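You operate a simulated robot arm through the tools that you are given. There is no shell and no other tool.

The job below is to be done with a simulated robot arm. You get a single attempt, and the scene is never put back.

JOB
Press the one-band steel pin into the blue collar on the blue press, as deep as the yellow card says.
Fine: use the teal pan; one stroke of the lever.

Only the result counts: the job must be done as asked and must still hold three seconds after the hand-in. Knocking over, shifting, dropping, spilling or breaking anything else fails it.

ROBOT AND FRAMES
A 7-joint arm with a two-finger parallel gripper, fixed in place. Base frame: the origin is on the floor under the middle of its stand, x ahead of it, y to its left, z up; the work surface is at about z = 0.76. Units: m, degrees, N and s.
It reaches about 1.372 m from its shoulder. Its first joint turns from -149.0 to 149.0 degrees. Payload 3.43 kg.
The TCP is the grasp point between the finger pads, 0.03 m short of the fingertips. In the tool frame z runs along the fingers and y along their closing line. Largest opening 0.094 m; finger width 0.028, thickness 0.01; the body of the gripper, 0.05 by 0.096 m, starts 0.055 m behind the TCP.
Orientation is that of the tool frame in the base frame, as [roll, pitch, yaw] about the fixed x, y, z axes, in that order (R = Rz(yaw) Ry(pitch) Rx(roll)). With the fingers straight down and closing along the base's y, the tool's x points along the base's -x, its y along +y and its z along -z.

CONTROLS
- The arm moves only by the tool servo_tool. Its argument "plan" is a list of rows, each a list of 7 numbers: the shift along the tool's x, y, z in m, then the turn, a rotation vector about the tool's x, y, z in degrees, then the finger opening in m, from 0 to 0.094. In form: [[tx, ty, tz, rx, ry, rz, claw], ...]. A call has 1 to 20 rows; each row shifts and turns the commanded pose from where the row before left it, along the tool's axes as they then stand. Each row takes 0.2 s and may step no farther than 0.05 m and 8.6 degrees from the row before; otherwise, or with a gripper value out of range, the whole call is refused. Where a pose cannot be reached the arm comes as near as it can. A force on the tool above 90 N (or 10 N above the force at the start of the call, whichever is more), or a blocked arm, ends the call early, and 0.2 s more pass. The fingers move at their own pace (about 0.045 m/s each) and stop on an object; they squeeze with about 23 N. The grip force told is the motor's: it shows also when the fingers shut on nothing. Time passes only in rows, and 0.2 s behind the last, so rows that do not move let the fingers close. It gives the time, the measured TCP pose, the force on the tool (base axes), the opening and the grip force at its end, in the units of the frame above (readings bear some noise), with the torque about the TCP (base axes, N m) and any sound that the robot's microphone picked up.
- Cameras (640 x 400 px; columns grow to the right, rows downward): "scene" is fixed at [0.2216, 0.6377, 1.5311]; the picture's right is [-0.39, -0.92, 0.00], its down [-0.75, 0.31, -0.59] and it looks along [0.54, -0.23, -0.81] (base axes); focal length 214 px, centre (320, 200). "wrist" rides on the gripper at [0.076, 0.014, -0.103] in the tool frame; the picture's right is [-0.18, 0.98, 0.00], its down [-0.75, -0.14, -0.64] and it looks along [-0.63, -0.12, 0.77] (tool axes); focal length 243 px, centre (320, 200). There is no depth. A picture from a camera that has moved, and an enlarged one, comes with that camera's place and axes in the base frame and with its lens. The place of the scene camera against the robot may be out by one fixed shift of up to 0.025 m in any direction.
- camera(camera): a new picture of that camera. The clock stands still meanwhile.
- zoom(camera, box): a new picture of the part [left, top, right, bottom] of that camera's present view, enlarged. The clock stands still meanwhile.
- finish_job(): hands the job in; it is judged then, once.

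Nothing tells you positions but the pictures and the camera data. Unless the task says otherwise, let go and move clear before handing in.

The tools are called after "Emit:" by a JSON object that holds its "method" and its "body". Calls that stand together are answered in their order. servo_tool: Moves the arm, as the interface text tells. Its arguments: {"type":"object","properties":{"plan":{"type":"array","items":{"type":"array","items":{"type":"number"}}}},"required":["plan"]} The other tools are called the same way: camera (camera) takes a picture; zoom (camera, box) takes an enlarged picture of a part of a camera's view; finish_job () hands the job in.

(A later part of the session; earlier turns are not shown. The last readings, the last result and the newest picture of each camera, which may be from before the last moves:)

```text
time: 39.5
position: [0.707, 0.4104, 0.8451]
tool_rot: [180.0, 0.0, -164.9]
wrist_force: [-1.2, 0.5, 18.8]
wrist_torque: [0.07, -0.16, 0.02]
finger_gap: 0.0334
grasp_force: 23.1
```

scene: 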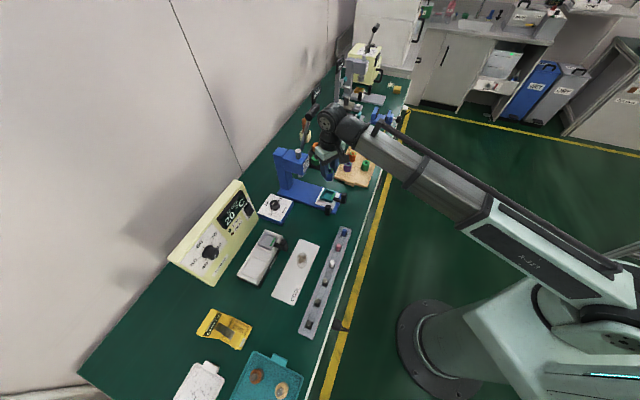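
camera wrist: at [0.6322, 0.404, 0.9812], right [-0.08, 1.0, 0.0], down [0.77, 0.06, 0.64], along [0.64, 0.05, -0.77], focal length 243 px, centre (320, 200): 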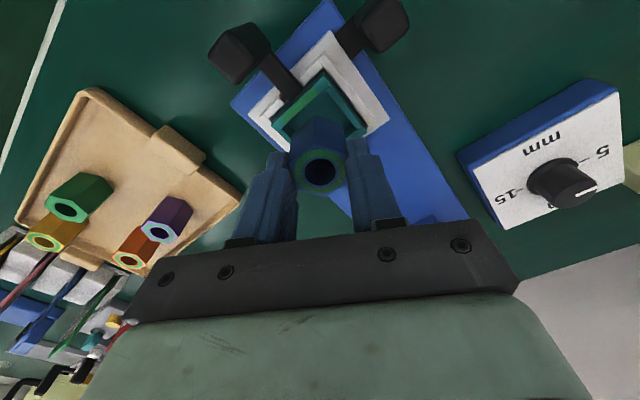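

Floor contact at TCP z ≈ 0.845. I ease off 1 mm, open the fingers and rise.

Emit:
{"method": "servo_tool", "body": {"plan": [[0, 0, -0.001, 0, 0, 0, 0.02], [0, 0, 0, 0, 0, 0, 0.05], [0, 0, 0, 0, 0, 0, 0.055], [0, 0, 0, 0, 0, 0, 0.055], [0, 0, -0.02, 0, 0, 0, 0.055], [0, 0, -0.04, 0, 0, 0, 0.055], [0, 0, -0.04, 0, 0, 0, 0.055]]}}

Emit:
{"method": "camera", "body": {"camera": "wrist"}}

Emit:
{"method": "zoom", "body": {"camera": "wrist", "box": [260, 60, 380, 160]}}

Emit:
{"method": "zoom", "body": {"camera": "scene", "box": [310, 170, 350, 210]}}

```text
time: 41.1
position: [0.7085, 0.4113, 0.9449]
tool_rot: [-179.9, -0.1, -165.0]
wrist_force: [0.0, 0.0, -0.7]
wrist_torque: [-0.01, -0.02, 0.04]
finger_gap: 0.0551
grasp_force: 0.0
```

```text
taken
camera wrist: at [0.6326, 0.4044, 1.0475], right [-0.08, 1.0, 0.0], down [0.77, 0.06, 0.64], along [0.64, 0.05, -0.77], focal length 243 px, centre (320, 200)
```

wrist: 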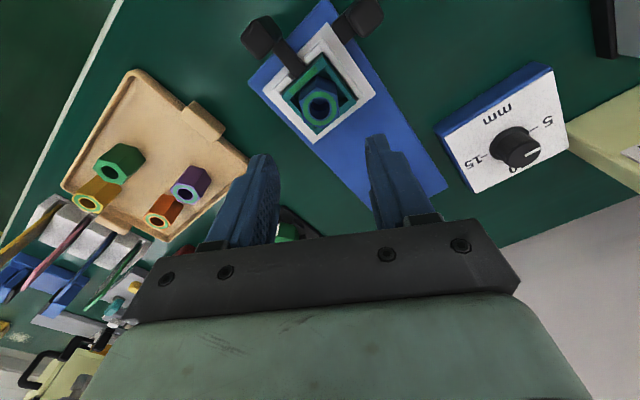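

```text
4.00 times, centred on (320, 110) of wrist
camera zoom: at [0.6326, 0.4044, 1.0475], right [-0.08, 1.0, 0.0], down [0.77, 0.06, 0.64], along [0.64, 0.05, -0.77], focal length 970 px, centre (320, 560)
```

zoom: 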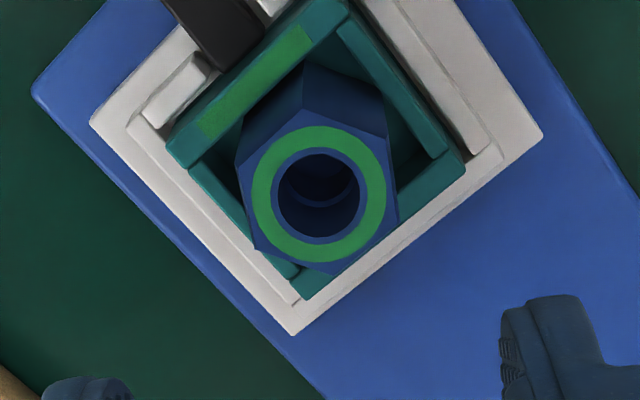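

```text
10.00 times, centred on (330, 190) of scene
camera zoom: at [0.2216, 0.6377, 1.5311], right [-0.39, -0.92, 0.0], down [-0.75, 0.31, -0.59], along [0.54, -0.23, -0.81], focal length 2145 px, centre (220, 300)
```

zoom: 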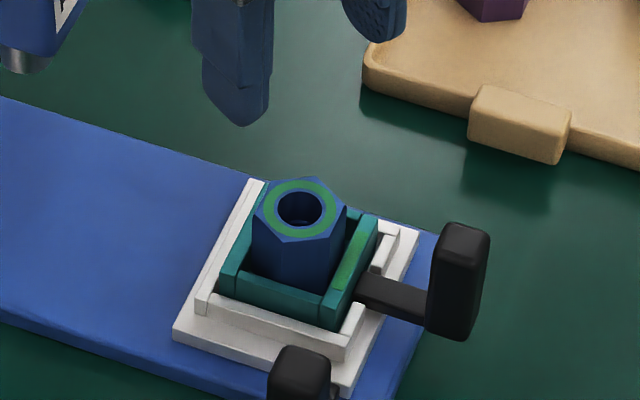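

The collar sits upright in the teal pan at about (0.707, 0.4105). Now I go to the one-band pin and look at it from close range.

Emit:
{"method": "servo_tool", "body": {"plan": [[0, 0, -0.03, 0, 0, 0, 0.055], [0, 0, -0.03, 0, 0, 0, 0.055], [0.036, 0.03125, 0, 0, 0, 0, 0.055], [0.036, 0.03125, 0, 0, 0, 0, 0.055], [0.036, 0.03125, 0, 0, 0, 0, 0.055], [0.036, 0.03125, 0, 0, 0, 0, 0.055], [0.036, 0.03125, 0, 0, 0, 0, 0.055], [0.036, 0.03125, 0, 0, 0, 0, 0.055], [0.036, 0.03125, 0, 0, 0, 0, 0.055], [0.036, 0.03125, 0, 0, 0, 0, 0.055], [0.036, 0.03125, 0, 0, 0, 0, 0.055], [0.036, 0.03125, 0, 0, 0, 0, 0.055], [0, 0, 0, 0, 0, -7.5, 0.055], [0, 0, 0, 0, 0, -7.5, 0.055], [0, 0, 0, 0, 0, -7.5, 0.055], [0, 0, 0, 0, 0, -7.5, 0.055], [0, 0, 0.04, 0, 0, 0, 0.055]]}}

Emit:
{"method": "camera", "body": {"camera": "wrist"}}

Emit:
{"method": "zoom", "body": {"camera": "wrist", "box": [260, 60, 380, 180]}}

```text
time: 44.7
position: [0.2782, 0.6172, 0.9671]
tool_rot: [180.0, -0.1, -134.9]
wrist_force: [-0.4, -0.7, 0.2]
wrist_torque: [-0.01, -0.02, 0.01]
finger_gap: 0.0551
grasp_force: 0.0
```

```text
taken
camera wrist: at [0.2164, 0.5735, 1.0681], right [-0.57, 0.82, 0.0], down [0.63, 0.44, 0.64], along [0.53, 0.36, -0.77], focal length 243 px, centre (320, 200)
```

wrist: 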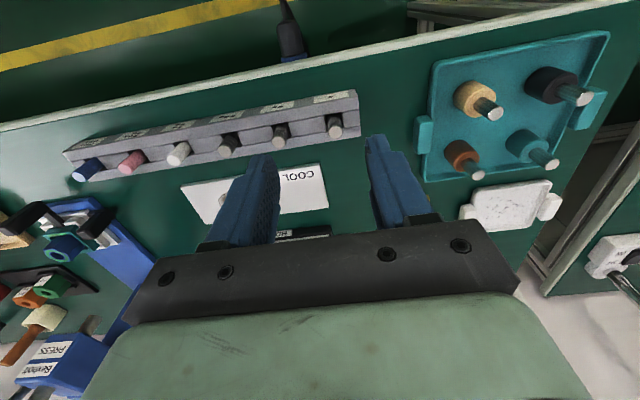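

```text
3.33 times, centred on (320, 120) of wrist
camera zoom: at [0.2164, 0.5735, 1.0681], right [-0.57, 0.82, 0.0], down [0.63, 0.44, 0.64], along [0.53, 0.36, -0.77], focal length 809 px, centre (320, 467)
```

zoom: 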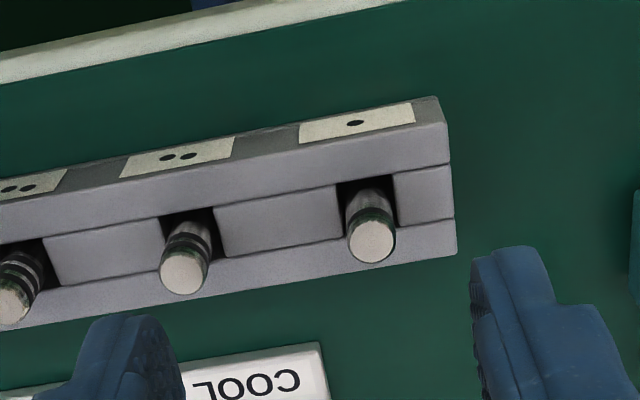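

The pin top is at about (0.298, 0.650, 0.820), diameter about 16 mm. I move above it and verify alignment.

Emit:
{"method": "servo_tool", "body": {"plan": [[-0.0188, 0.0045, 0.0335, 0, 0, 0, 0.055], [-0.0188, 0.0045, 0.0335, 0, 0, 0, 0.055], [0, 0, 0, 0, 0, 0, 0.055]]}}

Emit:
{"method": "camera", "body": {"camera": "wrist"}}

Emit:
{"method": "zoom", "body": {"camera": "wrist", "box": [280, 70, 360, 150]}}

```text
time: 45.5
position: [0.2993, 0.6526, 0.8996]
tool_rot: [-180.0, -0.2, -135.0]
wrist_force: [0.0, 0.6, 0.0]
wrist_torque: [0.01, 0.01, 0.02]
finger_gap: 0.0551
grasp_force: 0.0
```

```text
taken
camera wrist: at [0.236, 0.607, 1.0019], right [-0.57, 0.82, 0.0], down [0.63, 0.43, 0.64], along [0.53, 0.36, -0.77], focal length 243 px, centre (320, 200)
```

wrist: 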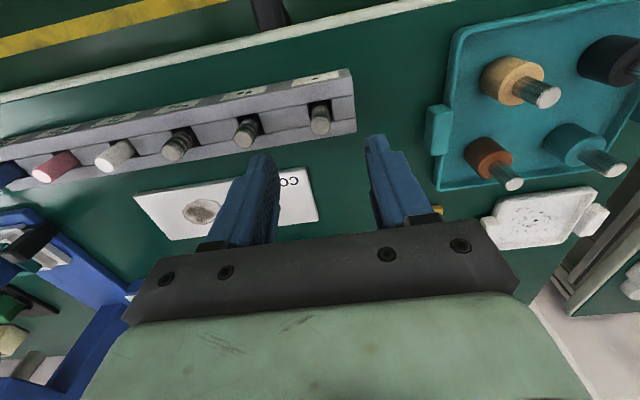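

```text
5.00 times, centred on (320, 110) of wrist
camera zoom: at [0.236, 0.607, 1.0019], right [-0.57, 0.82, 0.0], down [0.63, 0.43, 0.64], along [0.53, 0.36, -0.77], focal length 1213 px, centre (320, 650)
```

zoom: 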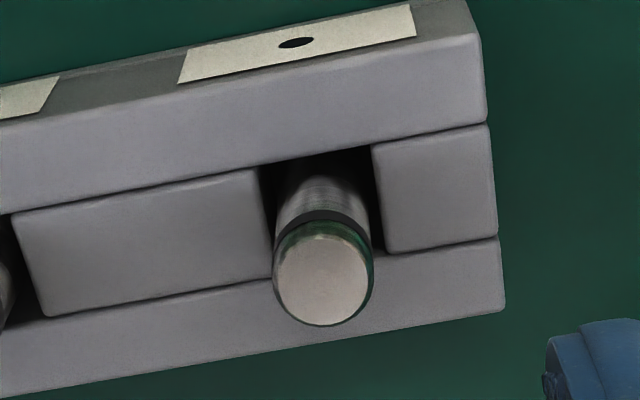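

Perfectly aligned. I descend so the fingertips overlap the top ~22 mm of the pin and close.

Emit:
{"method": "servo_tool", "body": {"plan": [[0, 0, 0.03, 0, 0, 0, 0.055], [0, 0, 0.03, 0, 0, 0, 0.055], [0, 0, 0.012, 0, 0, 0, 0.055], [0, 0, 0, 0, 0, 0, 0.055], [0, 0, 0, 0, 0, 0, 0.005], [0, 0, 0, 0, 0, 0, 0.005], [0, 0, 0, 0, 0, 0, 0.005], [0, 0, 0, 0, 0, 0, 0.005]]}}

Emit:
{"method": "camera", "body": {"camera": "wrist"}}

Emit:
{"method": "zoom", "body": {"camera": "wrist", "box": [260, 100, 380, 220]}}

```text
time: 47.3
position: [0.2989, 0.6515, 0.8269]
tool_rot: [-180.0, 0.0, -135.1]
wrist_force: [0.0, -0.8, -1.2]
wrist_torque: [0.0, 0.02, 0.0]
finger_gap: 0.0146
grasp_force: 23.1
```

```text
taken
camera wrist: at [0.2359, 0.6069, 0.9294], right [-0.57, 0.82, 0.0], down [0.63, 0.43, 0.64], along [0.53, 0.36, -0.77], focal length 243 px, centre (320, 200)
```

wrist: 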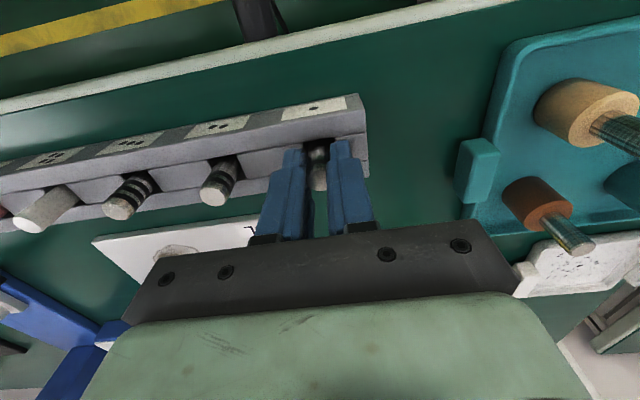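

```text
3.33 times, centred on (320, 160) of wrist
camera zoom: at [0.2359, 0.6069, 0.9294], right [-0.57, 0.82, 0.0], down [0.63, 0.43, 0.64], along [0.53, 0.36, -0.77], focal length 809 px, centre (320, 333)
```

zoom: 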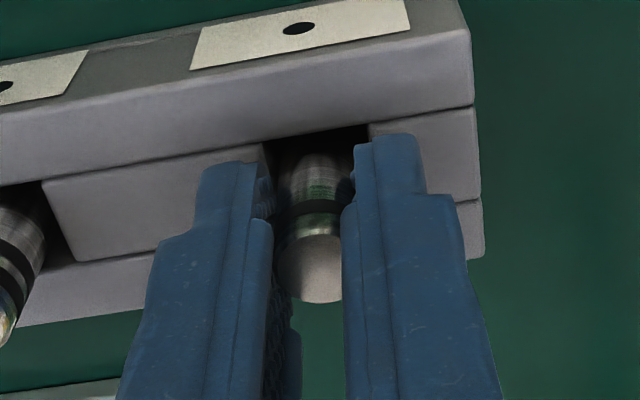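

The pin is held (14.6 mm). I lift it straight up out of its well and check how it hangs.

Emit:
{"method": "servo_tool", "body": {"plan": [[0, 0, -0.02, 0, 0, 0, 0.005], [0, 0, -0.03, 0, 0, 0, 0.005], [0, 0, -0.04, 0, 0, 0, 0.005], [0, 0, -0.04, 0, 0, 0, 0.005], [0, 0, -0.04, 0, 0, 0, 0.005]]}}

Emit:
{"method": "camera", "body": {"camera": "wrist"}}

Emit:
{"method": "zoom", "body": {"camera": "wrist", "box": [270, 80, 370, 180]}}

Emit:
{"method": "zoom", "body": {"camera": "scene", "box": [250, 270, 350, 370]}}

```text
time: 48.5
position: [0.2978, 0.652, 0.9968]
tool_rot: [180.0, -0.2, -135.0]
wrist_force: [0.0, -0.4, -1.0]
wrist_torque: [-0.03, 0.02, -0.03]
finger_gap: 0.0146
grasp_force: 23.2
```

```text
taken
camera wrist: at [0.2364, 0.6074, 1.0982], right [-0.57, 0.82, 0.0], down [0.63, 0.43, 0.64], along [0.53, 0.36, -0.77], focal length 243 px, centre (320, 200)
```

wrist: 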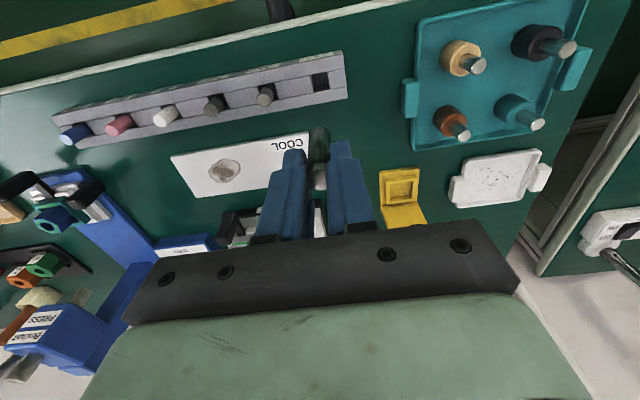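

```text
4.00 times, centred on (320, 130) of wrist
camera zoom: at [0.2364, 0.6074, 1.0982], right [-0.57, 0.82, 0.0], down [0.63, 0.43, 0.64], along [0.53, 0.36, -0.77], focal length 970 px, centre (320, 480)
```

zoom: 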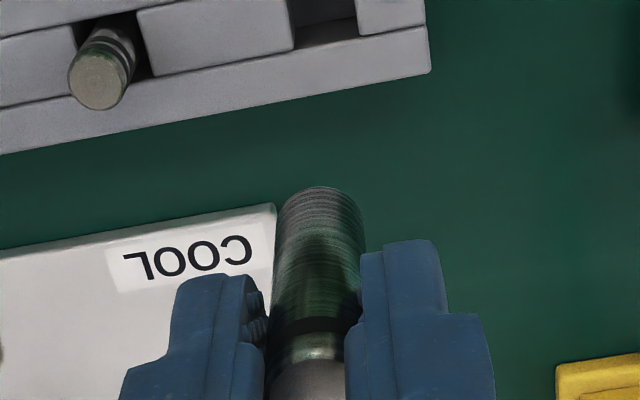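

```text
4.00 times, centred on (300, 320) of scene
camera zoom: at [0.2216, 0.6377, 1.5311], right [-0.39, -0.92, 0.0], down [-0.75, 0.31, -0.59], along [0.54, -0.23, -0.81], focal length 858 px, centre (400, -280)
```

zoom: 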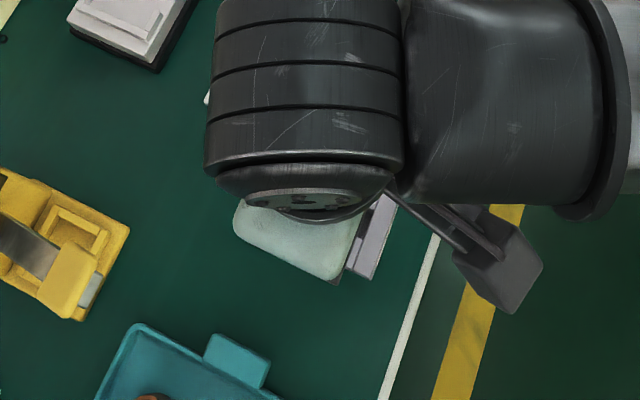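

The pin hangs straight, about 54 mm long, with its lower end about 61 mm below the TCP. I carry it to just above the collar.

Emit:
{"method": "servo_tool", "body": {"plan": [[-0.01184, -0.046, 0.003, 0, 0, 0, 0.005], [-0.01184, -0.046, 0.003, 0, 0, 0, 0.005], [-0.01184, -0.046, 0.003, 0, 0, 0, 0.005], [-0.01184, -0.046, 0.003, 0, 0, 0, 0.005], [-0.01184, -0.046, 0.003, 0, 0, 0, 0.005], [-0.01184, -0.046, 0.003, 0, 0, 0, 0.005], [-0.01184, -0.046, 0.003, 0, 0, 0, 0.005], [-0.01184, -0.046, 0.003, 0, 0, 0, 0.005], [-0.01184, -0.046, 0.003, 0, 0, 0, 0.005], [-0.01184, -0.046, 0.003, 0, 0, 0, 0.005], [0, 0, 0, 0, 0, 0, 0.005]]}}

Emit:
{"method": "camera", "body": {"camera": "wrist"}}

Emit:
{"method": "zoom", "body": {"camera": "wrist", "box": [270, 60, 370, 160]}}

Emit:
{"method": "zoom", "body": {"camera": "scene", "box": [290, 140, 370, 220]}}

```text
time: 50.9
position: [0.709, 0.4086, 0.967]
tool_rot: [-180.0, 0.0, -134.9]
wrist_force: [0.5, -0.3, -1.9]
wrist_torque: [0.01, 0.0, -0.02]
finger_gap: 0.0148
grasp_force: 23.5
```

```text
taken
camera wrist: at [0.646, 0.364, 1.0683], right [-0.57, 0.82, 0.0], down [0.63, 0.43, 0.64], along [0.53, 0.36, -0.77], focal length 243 px, centre (320, 200)
```

wrist: 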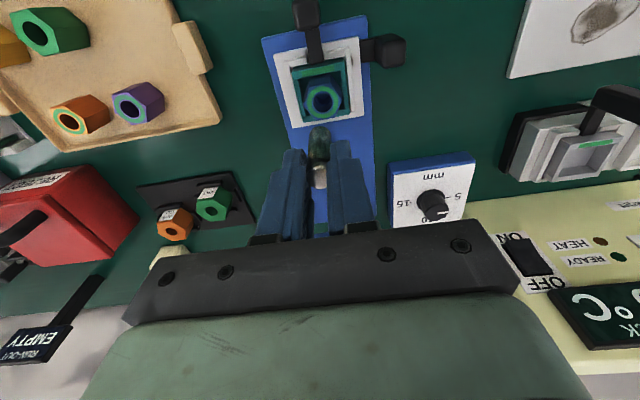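

```text
4.00 times, centred on (320, 110) of wrist
camera zoom: at [0.646, 0.364, 1.0683], right [-0.57, 0.82, 0.0], down [0.63, 0.43, 0.64], along [0.53, 0.36, -0.77], focal length 970 px, centre (320, 560)
```

zoom: 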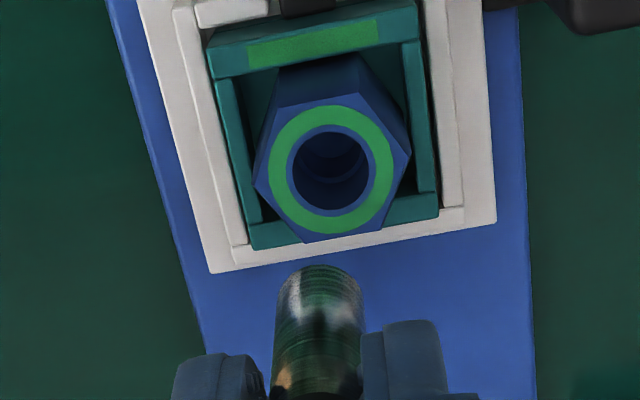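

```text
5.00 times, centred on (330, 180) of scene
camera zoom: at [0.2216, 0.6377, 1.5311], right [-0.39, -0.92, 0.0], down [-0.75, 0.31, -0.59], along [0.54, -0.23, -0.81], focal length 1072 px, centre (270, 300)
```

zoom: 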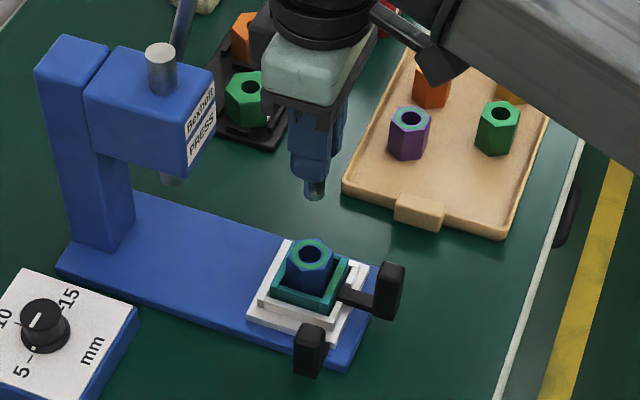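

The pin is about 2.7 mm sideways of the bore. I correct that and come down to just above the collar.

Emit:
{"method": "servo_tool", "body": {"plan": [[0, 0.0027, 0.02, 0, 0, 0, 0.005], [0, 0, 0.03, 0, 0, 0, 0.005], [0, 0, 0.015, 0, 0, 0, 0.005], [0, 0, 0, 0, 0, 0, 0.005]]}}

Emit:
{"method": "zoom", "body": {"camera": "wrist", "box": [270, 80, 370, 180]}}

Emit:
{"method": "zoom", "body": {"camera": "scene", "box": [314, 176, 344, 206]}}

```text
time: 51.9
position: [0.7052, 0.4117, 0.901]
tool_rot: [180.0, 0.0, -135.0]
wrist_force: [-0.6, 0.2, -0.9]
wrist_torque: [0.01, -0.01, -0.04]
finger_gap: 0.0146
grasp_force: 23.0
```

```text
4.00 times, centred on (320, 130) of wrist
camera zoom: at [0.6429, 0.3671, 1.0028], right [-0.57, 0.82, 0.0], down [0.63, 0.43, 0.64], along [0.53, 0.36, -0.77], focal length 970 px, centre (320, 480)
```

zoom: 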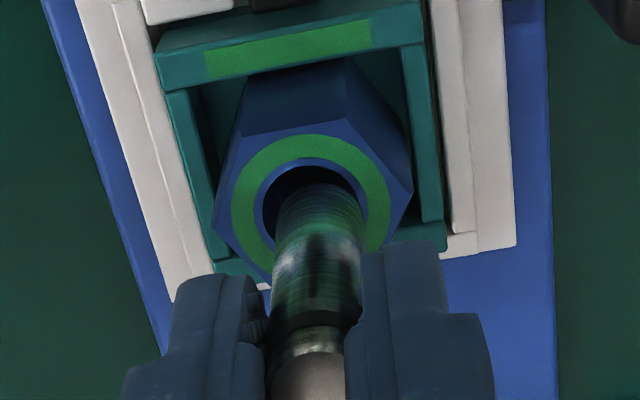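

```text
13.33 times, centred on (329, 191) of scene
camera zoom: at [0.2216, 0.6377, 1.5311], right [-0.39, -0.92, 0.0], down [-0.75, 0.31, -0.59], along [0.54, -0.23, -0.81], focal length 2860 px, centre (200, 320)
```

zoom: 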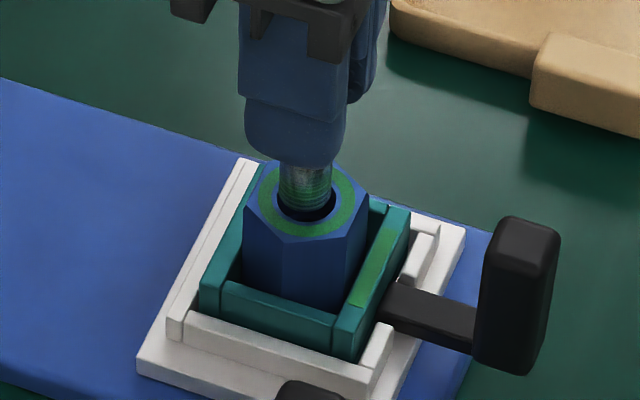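

Emit:
{"method": "zoom", "body": {"camera": "wrist", "box": [295, 105, 345, 155]}}

Emit:
{"method": "zoom", "body": {"camera": "scene", "box": [322, 180, 340, 195]}}

```text
8.00 times, centred on (320, 130) of wrist
camera zoom: at [0.6429, 0.3671, 1.0028], right [-0.57, 0.82, 0.0], down [0.63, 0.43, 0.64], along [0.53, 0.36, -0.77], focal length 1941 px, centre (320, 760)
```

zoom: 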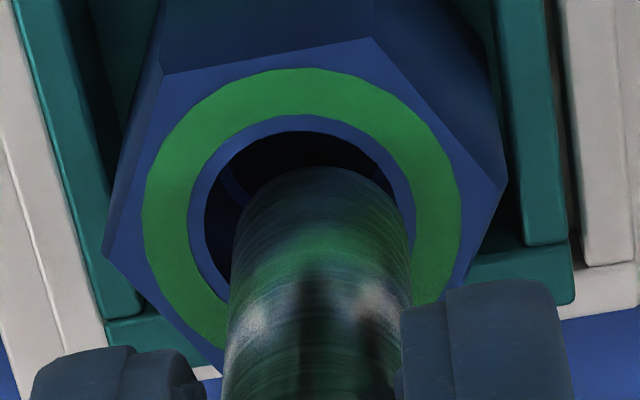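

```text
16.00 times, centred on (331, 188) of scene
camera zoom: at [0.2216, 0.6377, 1.5311], right [-0.39, -0.92, 0.0], down [-0.75, 0.31, -0.59], along [0.54, -0.23, -0.81], focal length 3432 px, centre (144, 400)
```

zoom: 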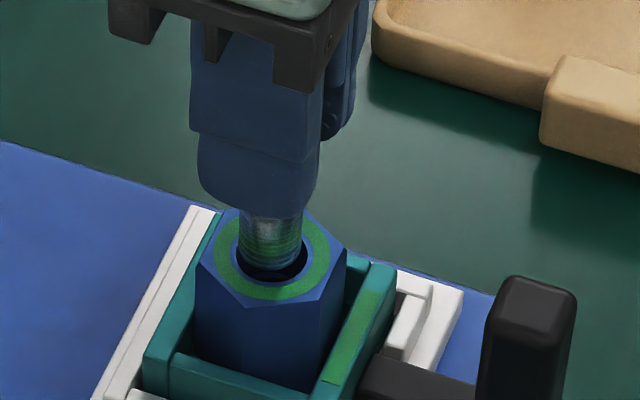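

I shift about 1.9 mm to centre the pin over the bore, then lower gently towards and into the lead-in while watching the force.

Emit:
{"method": "servo_tool", "body": {"plan": [[-0.0004, -0.0019, 0, 0, 0, 0, 0.005], [0, 0, 0.004, 0, 0, 0, 0.005], [0, 0, 0, 0, 0, 0, 0.005]]}}

Emit:
{"method": "zoom", "body": {"camera": "wrist", "box": [295, 105, 345, 155]}}

Emit:
{"method": "zoom", "body": {"camera": "scene", "box": [322, 180, 340, 195]}}

```text
time: 52.7
position: [0.7074, 0.4112, 0.897]
tool_rot: [180.0, -0.2, -135.0]
wrist_force: [0.1, -0.1, -0.7]
wrist_torque: [-0.01, -0.01, -0.01]
finger_gap: 0.0148
grasp_force: 22.8
```

```text
8.00 times, centred on (320, 130) of wrist
camera zoom: at [0.6446, 0.3661, 0.999], right [-0.57, 0.82, 0.0], down [0.63, 0.43, 0.64], along [0.53, 0.36, -0.77], focal length 1941 px, centre (320, 760)
```

zoom: 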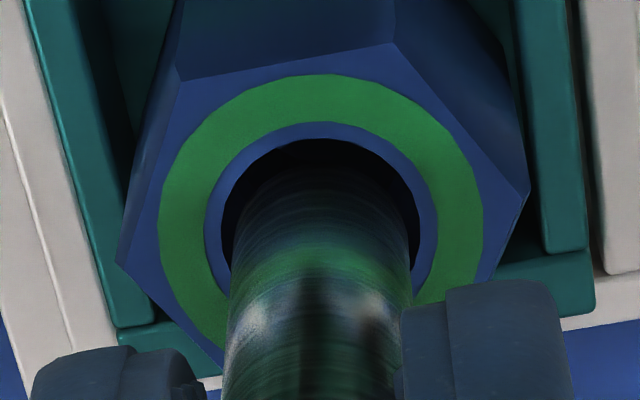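

```text
16.00 times, centred on (331, 188) of scene
camera zoom: at [0.2216, 0.6377, 1.5311], right [-0.39, -0.92, 0.0], down [-0.75, 0.31, -0.59], along [0.54, -0.23, -0.81], focal length 3432 px, centre (144, 400)
```

zoom: 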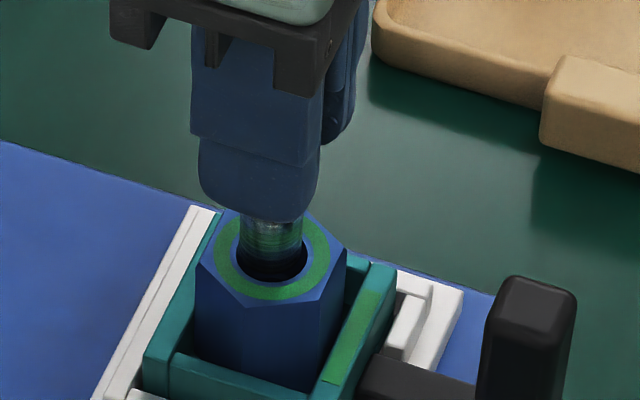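

Now centred. I lower in small steps, watching the force.

Emit:
{"method": "servo_tool", "body": {"plan": [[0, 0, 0.003, 0, 0, 0, 0.005], [0, 0, 0.002, 0, 0, 0, 0.005], [0, 0, 0.002, 0, 0, 0, 0.005], [0, 0, 0.002, 0, 0, 0, 0.005], [0, 0, 0, 0, 0, 0, 0.005]]}}

Emit:
{"method": "zoom", "body": {"camera": "wrist", "box": [295, 105, 345, 155]}}

```text
time: 53.9
position: [0.7072, 0.4117, 0.8875]
tool_rot: [180.0, -0.1, -135.0]
wrist_force: [-0.6, 1.0, -1.7]
wrist_torque: [0.02, -0.04, -0.02]
finger_gap: 0.0148
grasp_force: 22.5
```

```text
8.00 times, centred on (320, 130) of wrist
camera zoom: at [0.6445, 0.3662, 0.9899], right [-0.57, 0.82, 0.0], down [0.63, 0.43, 0.64], along [0.53, 0.36, -0.77], focal length 1941 px, centre (320, 760)
```

zoom: 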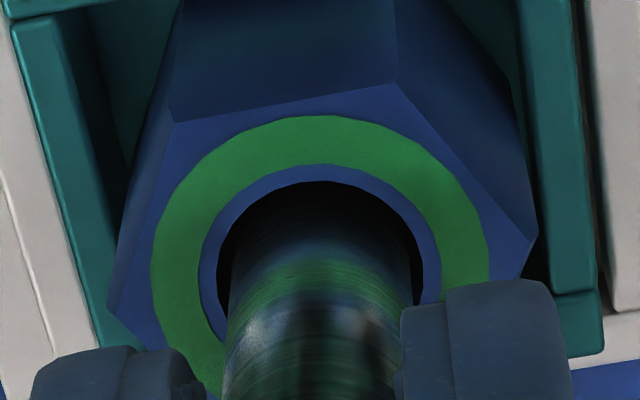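

Emit:
{"method": "servo_tool", "body": {"plan": [[0, 0, 0.002, 0, 0, 0, 0.005], [0, 0, 0.002, 0, 0, 0, 0.005], [0, 0, 0.002, 0, 0, 0, 0.005], [0, 0, 0, 0, 0, 0, 0.005]]}}

```text
time: 54.9
position: [0.7061, 0.4098, 0.8809]
tool_rot: [180.0, -0.1, -135.0]
wrist_force: [0.9, -0.3, -0.9]
wrist_torque: [-0.01, -0.02, 0.02]
finger_gap: 0.0145
grasp_force: 22.6
```

Emit:
{"method": "servo_tool", "body": {"plan": [[0, 0, 0.002, 0, 0, 0, 0.005], [0, 0, 0.001, 0, 0, 0, 0.005], [0, 0, 0.001, 0, 0, 0, 0.005], [0, 0, 0, 0, 0, 0, 0.005]]}}

Emit:
{"method": "zoom", "body": {"camera": "scene", "box": [322, 180, 340, 195]}}

```text
time: 55.9
position: [0.7076, 0.4101, 0.8789]
tool_rot: [180.0, 0.0, -134.9]
wrist_force: [-0.4, -0.1, 0.4]
wrist_torque: [0.03, 0.07, -0.01]
finger_gap: 0.0145
grasp_force: 22.6
```

```text
16.00 times, centred on (331, 188) of scene
camera zoom: at [0.2216, 0.6377, 1.5311], right [-0.39, -0.92, 0.0], down [-0.75, 0.31, -0.59], along [0.54, -0.23, -0.81], focal length 3432 px, centre (144, 400)
```

zoom: 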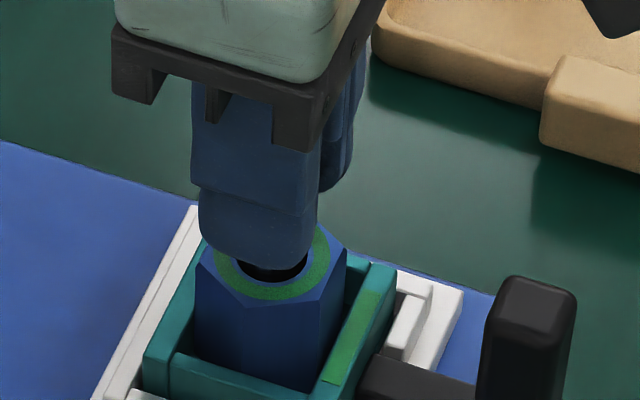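

Emit:
{"method": "servo_tool", "body": {"plan": [[0, 0, 0.001, 0, 0, 0, 0.005], [0, 0, 0.001, 0, 0, 0, 0.005], [0, 0, 0, 0, 0, 0, 0.005]]}}

```text
time: 56.7
position: [0.7072, 0.4095, 0.8771]
tool_rot: [180.0, 0.0, -135.1]
wrist_force: [1.9, 0.2, 17.9]
wrist_torque: [-0.06, -0.09, -0.04]
finger_gap: 0.0149
grasp_force: 22.4
```

The pin is seated on the inner step (18 N at TCP z ≈ 0.877). I ease off, open, and rise.

Emit:
{"method": "servo_tool", "body": {"plan": [[0, 0, -0.001, 0, 0, 0, 0.005], [0, 0, 0, 0, 0, 0, 0.03], [0, 0, 0, 0, 0, 0, 0.05], [0, 0, 0, 0, 0, 0, 0.05], [0, 0, -0.02, 0, 0, 0, 0.05], [0, 0, -0.04, 0, 0, 0, 0.05], [0, 0, -0.04, 0, 0, 0, 0.05], [0, 0, 0, 0, 0, 0, 0.05]]}}

Emit:
{"method": "camera", "body": {"camera": "wrist"}}

Emit:
{"method": "zoom", "body": {"camera": "wrist", "box": [260, 40, 400, 160]}}

Emit:
{"method": "zoom", "body": {"camera": "scene", "box": [270, 130, 350, 220]}}

```text
time: 58.5
position: [0.7084, 0.4085, 0.9767]
tool_rot: [180.0, -0.2, -135.1]
wrist_force: [0.1, 0.5, -0.3]
wrist_torque: [0.01, -0.03, -0.04]
finger_gap: 0.05
grasp_force: 0.0
```

```text
taken
camera wrist: at [0.6449, 0.3652, 1.0796], right [-0.57, 0.82, 0.0], down [0.63, 0.43, 0.64], along [0.53, 0.36, -0.77], focal length 243 px, centre (320, 200)
```

wrist: 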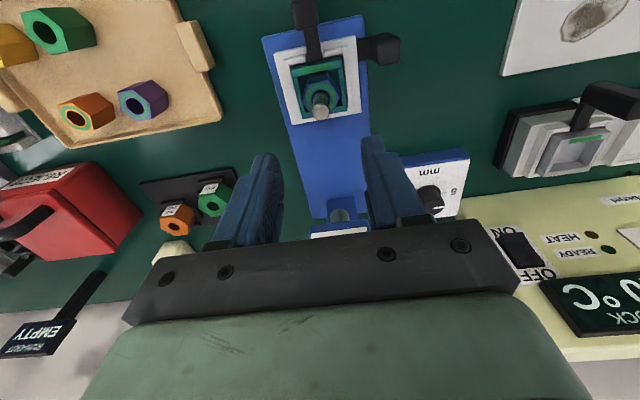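

```text
3.33 times, centred on (330, 100) of wrist
camera zoom: at [0.6449, 0.3652, 1.0796], right [-0.57, 0.82, 0.0], down [0.63, 0.43, 0.64], along [0.53, 0.36, -0.77], focal length 809 px, centre (287, 533)
```

zoom: 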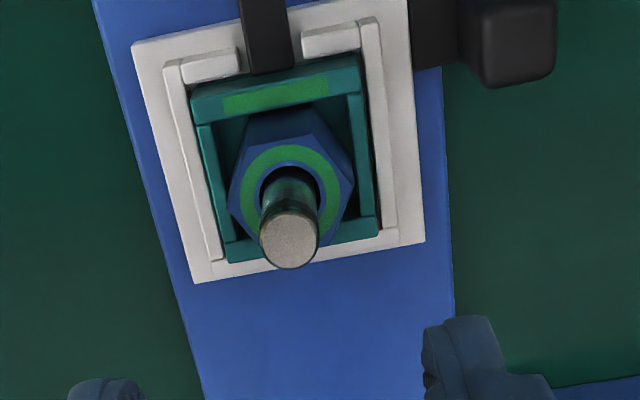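

```text
4.44 times, centred on (310, 175) of scene
camera zoom: at [0.2216, 0.6377, 1.5311], right [-0.39, -0.92, 0.0], down [-0.75, 0.31, -0.59], along [0.54, -0.23, -0.81], focal length 953 px, centre (364, 311)
```

zoom: 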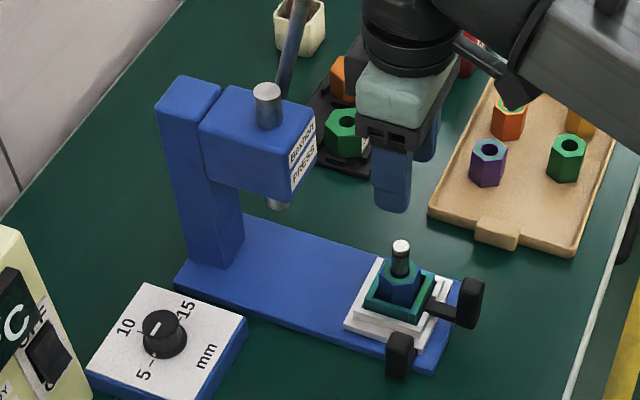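

The pin stands upright in the collar. Now I examine the ram, the slide and the side knob to plan pushing the carriage under the ram.

Emit:
{"method": "zoom", "body": {"camera": "wrist", "box": [300, 180, 400, 250]}}

Emit:
{"method": "zoom", "body": {"camera": "wrist", "box": [270, 0, 420, 120]}}

Emit:
{"method": "zoom", "body": {"camera": "scene", "box": [284, 146, 316, 178]}}

Emit:
{"method": "zoom", "body": {"camera": "scene", "box": [310, 180, 350, 220]}}

```text
5.71 times, centred on (350, 215) of wrist
camera zoom: at [0.6449, 0.3652, 1.0796], right [-0.57, 0.82, 0.0], down [0.63, 0.43, 0.64], along [0.53, 0.36, -0.77], focal length 1386 px, centre (149, 114)
```

zoom: 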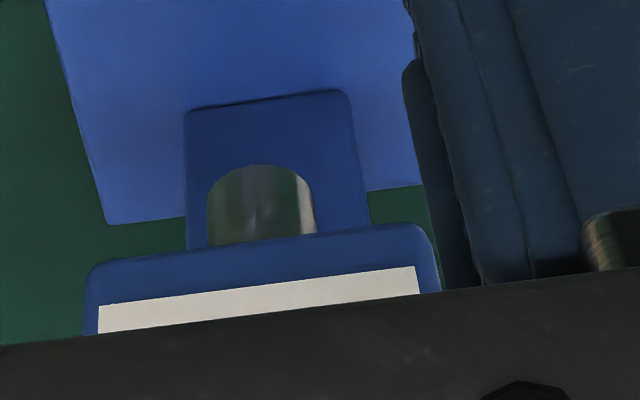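

```text
3.33 times, centred on (345, 60) of wrist
camera zoom: at [0.6449, 0.3652, 1.0796], right [-0.57, 0.82, 0.0], down [0.63, 0.43, 0.64], along [0.53, 0.36, -0.77], focal length 809 px, centre (237, 667)
```

zoom: 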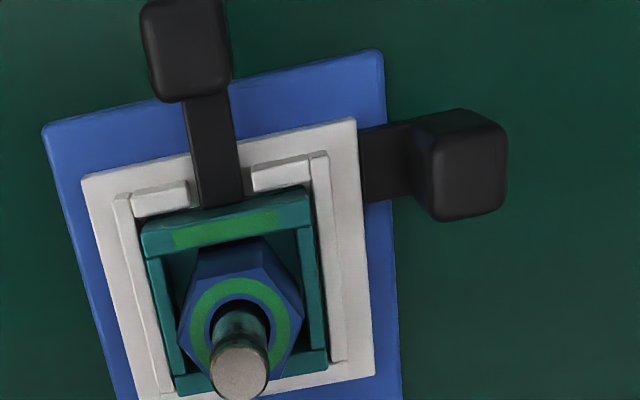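

```text
12.50 times, centred on (300, 162) of scene
camera zoom: at [0.2216, 0.6377, 1.5311], right [-0.39, -0.92, 0.0], down [-0.75, 0.31, -0.59], along [0.54, -0.23, -0.81], focal length 2681 px, centre (570, 675)
```

zoom: 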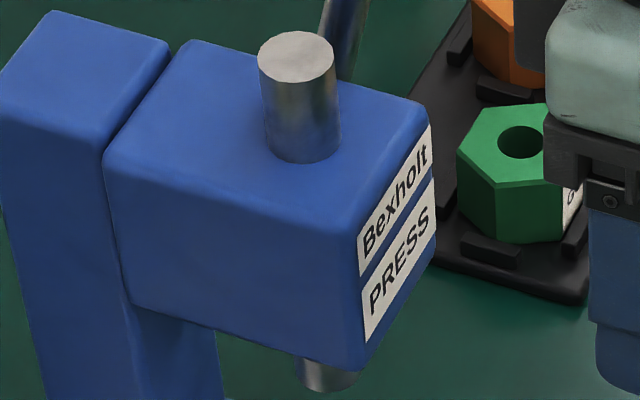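

```text
10.00 times, centred on (330, 200) of scene
camera zoom: at [0.2216, 0.6377, 1.5311], right [-0.39, -0.92, 0.0], down [-0.75, 0.31, -0.59], along [0.54, -0.23, -0.81], focal length 2145 px, centre (220, 200)
```

zoom: 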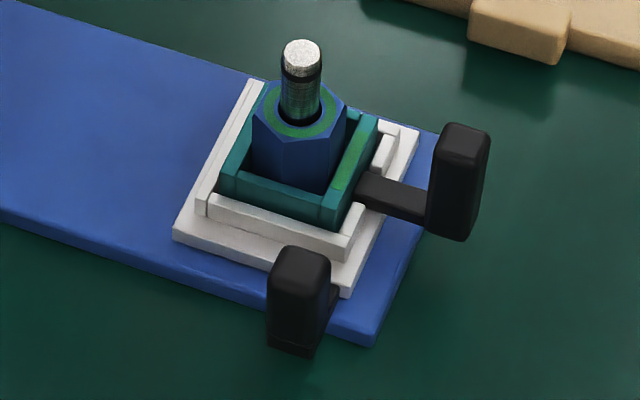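

The ram rest position is close above the pin top, by my estimate 3–7 mm, so I want a level look before pushing. I retreat to the front and tilt the camera towards horizontal.

Emit:
{"method": "servo_tool", "body": {"plan": [[0.0401, -0.0018, 0.0018, 0, 0, 0, 0.05], [0.0401, -0.0018, 0.0018, 0, 0, 0, 0.05], [0.0401, -0.0018, 0.0018, 0, 0, 0, 0.05], [0.0401, -0.0018, 0.0018, 0, 0, 0, 0.05], [0, 0, 0, 0, -7.8, 0, 0.05], [0, 0, 0, 0, -7.8, 0, 0.05], [0, 0, 0, 0, -7.8, 0, 0.05], [0, 0, 0, 0, -7.8, 0, 0.05], [0, 0, 0, 0, -7.8, 0, 0.05], [0, 0, 0, 0, -7.8, 0, 0.05], [0, 0, 0, 0, -7.8, 0, 0.05]]}}

Emit:
{"method": "camera", "body": {"camera": "wrist"}}

Emit:
{"method": "camera", "body": {"camera": "scene"}}

```text
time: 60.9
position: [0.6282, 0.3043, 0.9773]
tool_rot: [179.9, 54.6, -134.9]
wrist_force: [-0.8, -0.3, -0.1]
wrist_torque: [-0.02, 0.0, 0.02]
finger_gap: 0.0499
grasp_force: 0.1
out of reach, approached as far as the arm can: row 10, 11
```

```text
taken
camera wrist: at [0.5279, 0.223, 0.9735], right [-0.62, 0.77, 0.15], down [0.04, -0.16, 0.99], along [0.78, 0.62, 0.07], focal length 243 px, centre (320, 200)
```

wrist: 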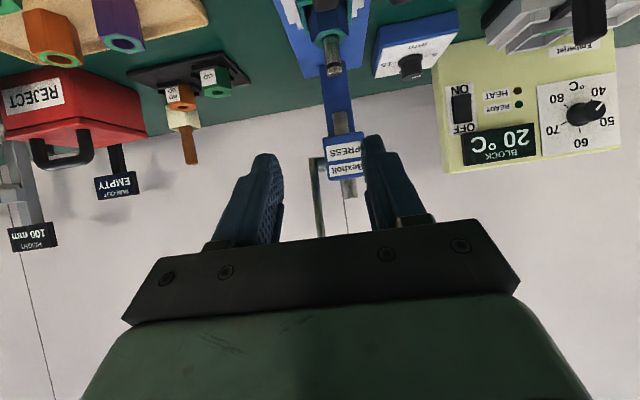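

```text
taken
```

scene: 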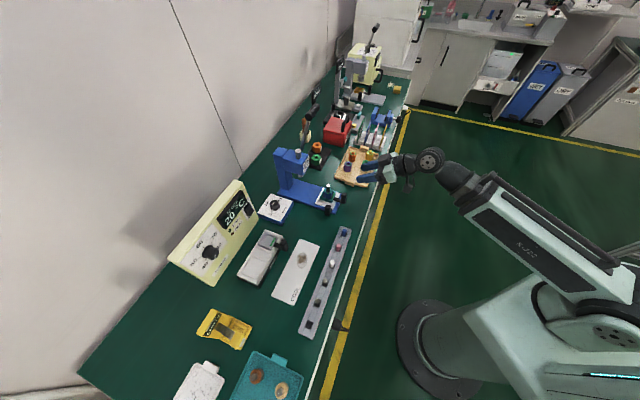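

Nearly level view obtained. I zoom in on the pin, ram and lever.

Emit:
{"method": "zoom", "body": {"camera": "wrist", "box": [280, 0, 400, 120]}}

Emit:
{"method": "zoom", "body": {"camera": "wrist", "box": [280, 90, 400, 240]}}

```text
3.33 times, centred on (340, 60) of wrist
camera zoom: at [0.5279, 0.223, 0.9735], right [-0.62, 0.77, 0.15], down [0.04, -0.16, 0.99], along [0.78, 0.62, 0.07], focal length 809 px, centre (253, 667)
```

zoom: 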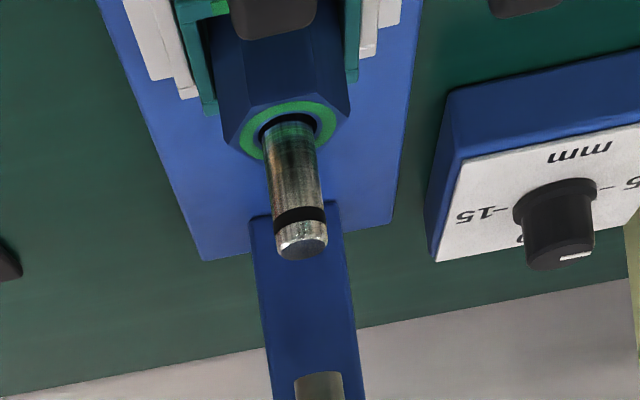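

```text
2.67 times, centred on (340, 165) of wrist
camera zoom: at [0.5279, 0.223, 0.9735], right [-0.62, 0.77, 0.15], down [0.04, -0.16, 0.99], along [0.78, 0.62, 0.07], focal length 647 px, centre (267, 293)
```

zoom: 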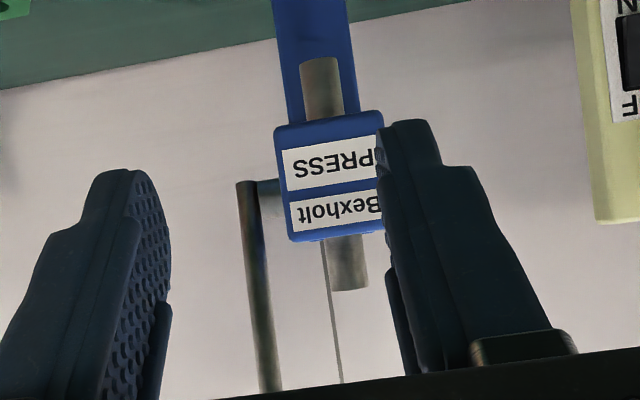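

The level view shows the pin top about 8 mm below the ram, so it will pass under. I'll close the fingers and bring them, tilted forward, to the robot side of the side knob.

Emit:
{"method": "servo_tool", "body": {"plan": [[0, 0, 0, 0, 7.3, 0, 0.0], [0, 0, 0, 0, 7.3, 0, 0.0], [0.0051, 0.0301, 0.0292, 0, 0, 0, 0.0], [0.0051, 0.0301, 0.0292, 0, 0, 0, 0.0], [0.0051, 0.0301, 0.0292, 0, 0, 0, 0.0], [0, 0, 0, 0, 0, 0, 0.0]]}}

Emit:
{"method": "camera", "body": {"camera": "wrist"}}

Emit:
{"method": "zoom", "body": {"camera": "scene", "box": [280, 150, 400, 250]}}

```text
time: 62.3
position: [0.5944, 0.3979, 0.8995]
tool_rot: [179.9, 39.9, -135.0]
wrist_force: [0.5, 0.0, 0.7]
wrist_torque: [0.0, 0.01, 0.02]
finger_gap: 0.0
grasp_force: 22.9
```

```text
taken
camera wrist: at [0.4974, 0.3198, 0.9283], right [-0.6, 0.79, 0.12], down [0.22, 0.02, 0.98], along [0.77, 0.61, -0.18], focal length 243 px, centre (320, 200)
```

wrist: 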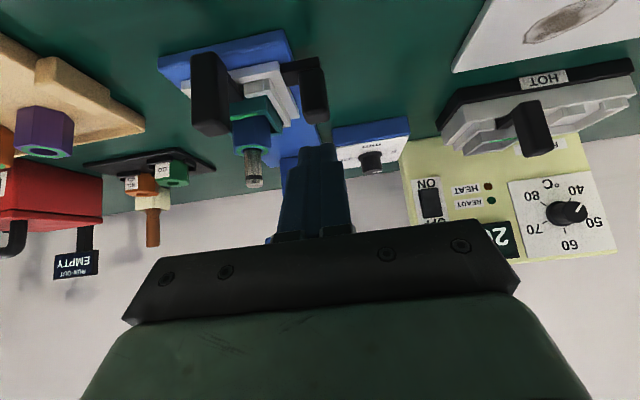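

```text
4.00 times, centred on (340, 200) of scene
camera zoom: at [0.2216, 0.6377, 1.5311], right [-0.39, -0.92, 0.0], down [-0.75, 0.31, -0.59], along [0.54, -0.23, -0.81], focal length 858 px, centre (240, 200)
```

zoom: 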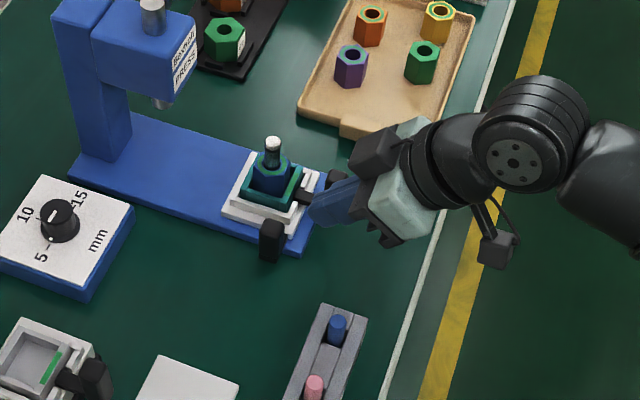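

The closed fingers line up with the side knob. I lower them to the knob's mid-height.

Emit:
{"method": "servo_tool", "body": {"plan": [[0.0183, 0, 0.0218, 0, 0, 0, 0.0], [0.0183, 0, 0.0218, 0, 0, 0, 0.0], [0.0183, 0, 0.0218, 0, 0, 0, 0.0], [0, 0, 0, 0, 0, 0, 0.0]]}}

Emit:
{"method": "camera", "body": {"camera": "wrist"}}

Emit:
{"method": "zoom", "body": {"camera": "scene", "box": [300, 160, 380, 230]}}

```text
time: 63.3
position: [0.5941, 0.3978, 0.8149]
tool_rot: [180.0, 39.9, -134.9]
wrist_force: [0.5, 0.7, 0.5]
wrist_torque: [-0.01, -0.02, 0.01]
finger_gap: 0.0003
grasp_force: 23.1
```

```text
taken
camera wrist: at [0.4973, 0.3199, 0.8429], right [-0.6, 0.79, 0.12], down [0.22, 0.02, 0.98], along [0.77, 0.61, -0.18], focal length 243 px, centre (320, 200)
```

wrist: 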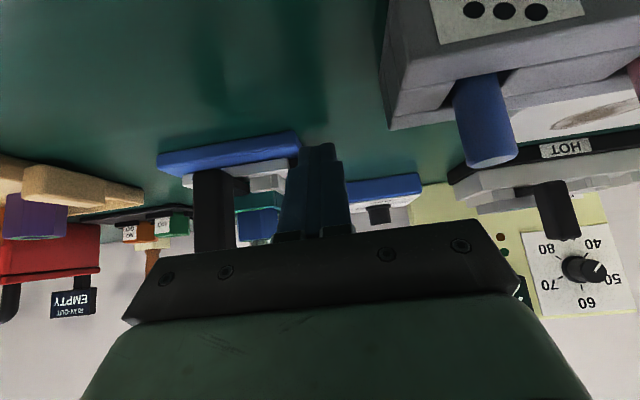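

```text
5.71 times, centred on (340, 195) of scene
camera zoom: at [0.2216, 0.6377, 1.5311], right [-0.39, -0.92, 0.0], down [-0.75, 0.31, -0.59], along [0.54, -0.23, -0.81], focal length 1226 px, centre (206, 229)
```

zoom: 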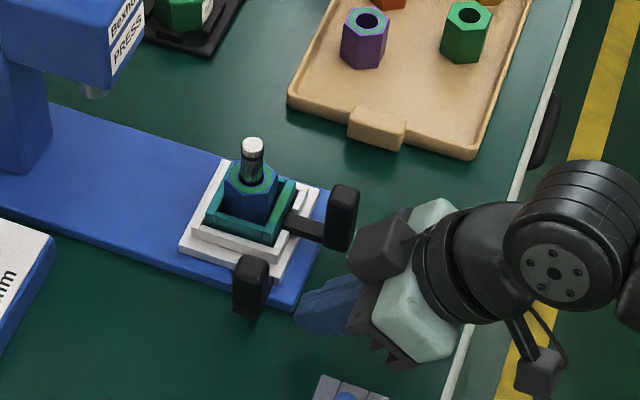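

The fingers are right behind the side knob. I push gently along the slide direction and check the carriage responds.

Emit:
{"method": "servo_tool", "body": {"plan": [[-0.00766, 0, 0.00643, 0, 0, 0, 0.0], [-0.00766, 0, 0.00643, 0, 0, 0, 0.0], [-0.00766, 0, 0.00643, 0, 0, 0, 0.0], [-0.00766, 0, 0.00643, 0, 0, 0, 0.0], [0, 0, 0, 0, 0, 0, 0.0]]}}

Emit:
{"method": "zoom", "body": {"camera": "scene", "box": [290, 150, 370, 220]}}

Emit:
{"method": "camera", "body": {"camera": "wrist"}}

```text
time: 64.5
position: [0.6221, 0.4277, 0.8141]
tool_rot: [-180.0, 39.9, -135.0]
wrist_force: [0.1, 0.9, 0.7]
wrist_torque: [-0.01, -0.01, -0.01]
finger_gap: 0.0001
grasp_force: 22.8
```

```text
5.71 times, centred on (330, 185) of scene
camera zoom: at [0.2216, 0.6377, 1.5311], right [-0.39, -0.92, 0.0], down [-0.75, 0.31, -0.59], along [0.54, -0.23, -0.81], focal length 1226 px, centre (263, 286)
```

zoom: 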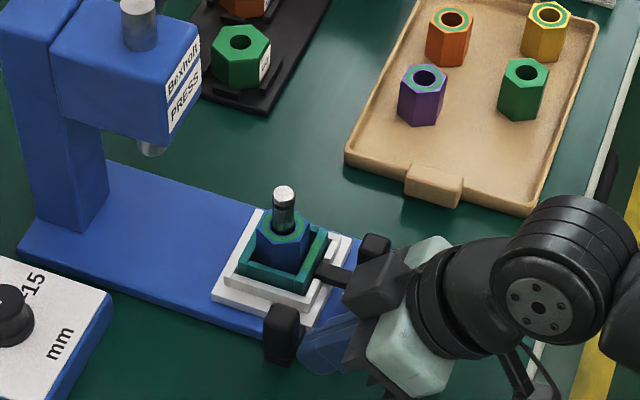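

```text
taken
camera wrist: at [0.526, 0.3483, 0.8431], right [-0.6, 0.79, 0.12], down [0.22, 0.02, 0.98], along [0.77, 0.61, -0.18], focal length 243 px, centre (320, 200)
```

wrist: 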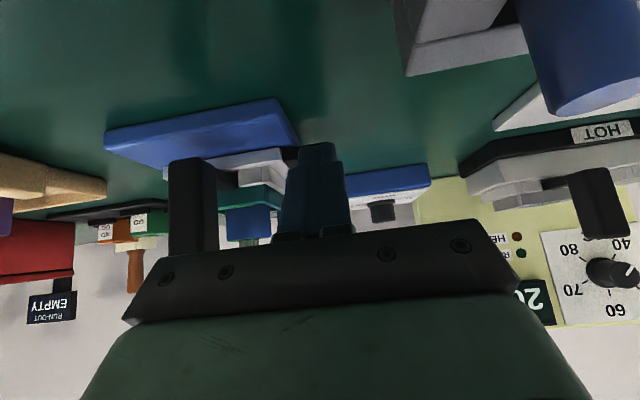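

The carriage moved freely with the push (about 2 cm). I continue pushing slowly.

Emit:
{"method": "servo_tool", "body": {"plan": [[-0.00766, 0, 0.00643, 0, 0, 0, 0.0], [-0.00766, 0, 0.00643, 0, 0, 0, 0.0], [-0.00766, 0, 0.00643, 0, 0, 0, 0.0], [-0.00766, 0, 0.00643, 0, 0, 0, 0.0], [-0.00766, 0, 0.00643, 0, 0, 0, 0.0], [-0.00766, 0, 0.00643, 0, 0, 0, 0.0], [-0.00766, 0, 0.00643, 0, 0, 0, 0.0], [0, 0, 0, 0, 0, 0, 0.0]]}}

Emit:
{"method": "zoom", "body": {"camera": "scene", "box": [280, 140, 360, 210]}}

Emit:
{"method": "camera", "body": {"camera": "wrist"}}

```text
time: 66.3
position: [0.673, 0.4761, 0.815]
tool_rot: [180.0, 39.9, -135.0]
wrist_force: [-0.9, -0.1, 0.1]
wrist_torque: [0.02, 0.0, 0.0]
finger_gap: 0.0
grasp_force: 22.7
```

```text
5.71 times, centred on (320, 175) of scene
camera zoom: at [0.2216, 0.6377, 1.5311], right [-0.39, -0.92, 0.0], down [-0.75, 0.31, -0.59], along [0.54, -0.23, -0.81], focal length 1226 px, centre (320, 343)
```

zoom: 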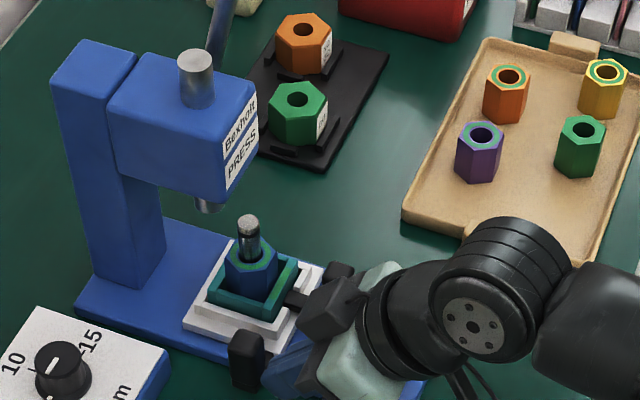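

```text
taken
camera wrist: at [0.5756, 0.3982, 0.8429], right [-0.6, 0.79, 0.12], down [0.22, 0.02, 0.98], along [0.77, 0.61, -0.18], focal length 243 px, centre (320, 200)
```

wrist: 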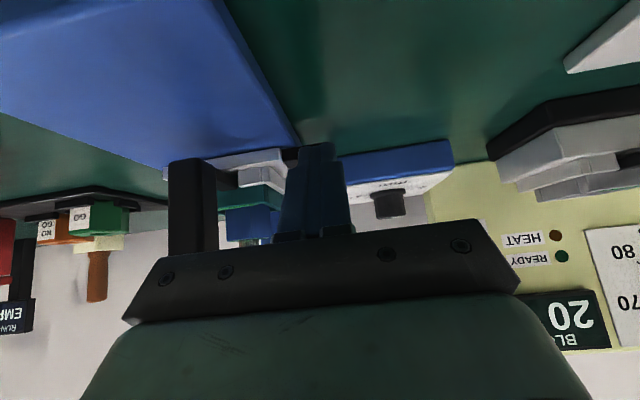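

The carriage is about 3 cm short of the ram. I continue with smaller steps and watch for the end stop.

Emit:
{"method": "servo_tool", "body": {"plan": [[-0.00766, 0, 0.00643, 0, 0, 0, 0.0], [-0.00766, 0, 0.00643, 0, 0, 0, 0.0], [-0.00383, 0, 0.00321, 0, 0, 0, 0.0], [0, 0, 0, 0, 0, 0, 0.0]]}}

Emit:
{"method": "zoom", "body": {"camera": "scene", "box": [280, 140, 340, 200]}}

Emit:
{"method": "zoom", "body": {"camera": "wrist", "box": [160, 120, 360, 260]}}

```text
time: 67.3
position: [0.6901, 0.494, 0.8141]
tool_rot: [-179.9, 39.9, -134.9]
wrist_force: [-0.1, 0.5, -1.3]
wrist_torque: [-0.02, 0.03, 0.03]
finger_gap: 0.0
grasp_force: 23.0
```

```text
6.67 times, centred on (310, 170) of scene
camera zoom: at [0.2216, 0.6377, 1.5311], right [-0.39, -0.92, 0.0], down [-0.75, 0.31, -0.59], along [0.54, -0.23, -0.81], focal length 1430 px, centre (387, 400)
```

zoom: 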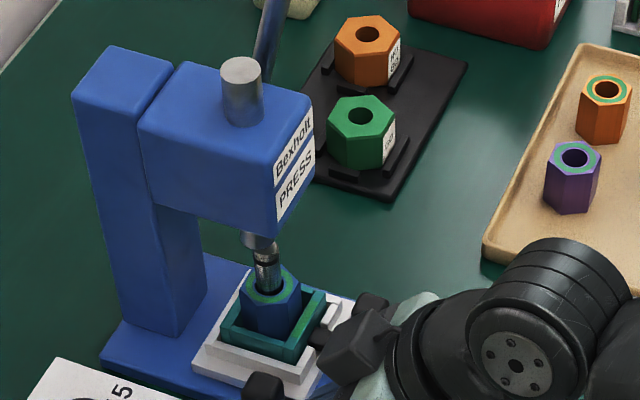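

```text
2.86 times, centred on (260, 190) of wrist
camera zoom: at [0.5934, 0.4157, 0.8431], right [-0.6, 0.79, 0.12], down [0.22, 0.02, 0.98], along [0.77, 0.61, -0.18], focal length 693 px, centre (491, 229)
```

zoom: 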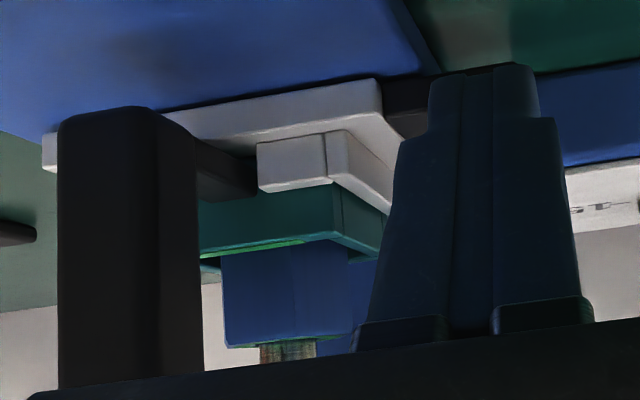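

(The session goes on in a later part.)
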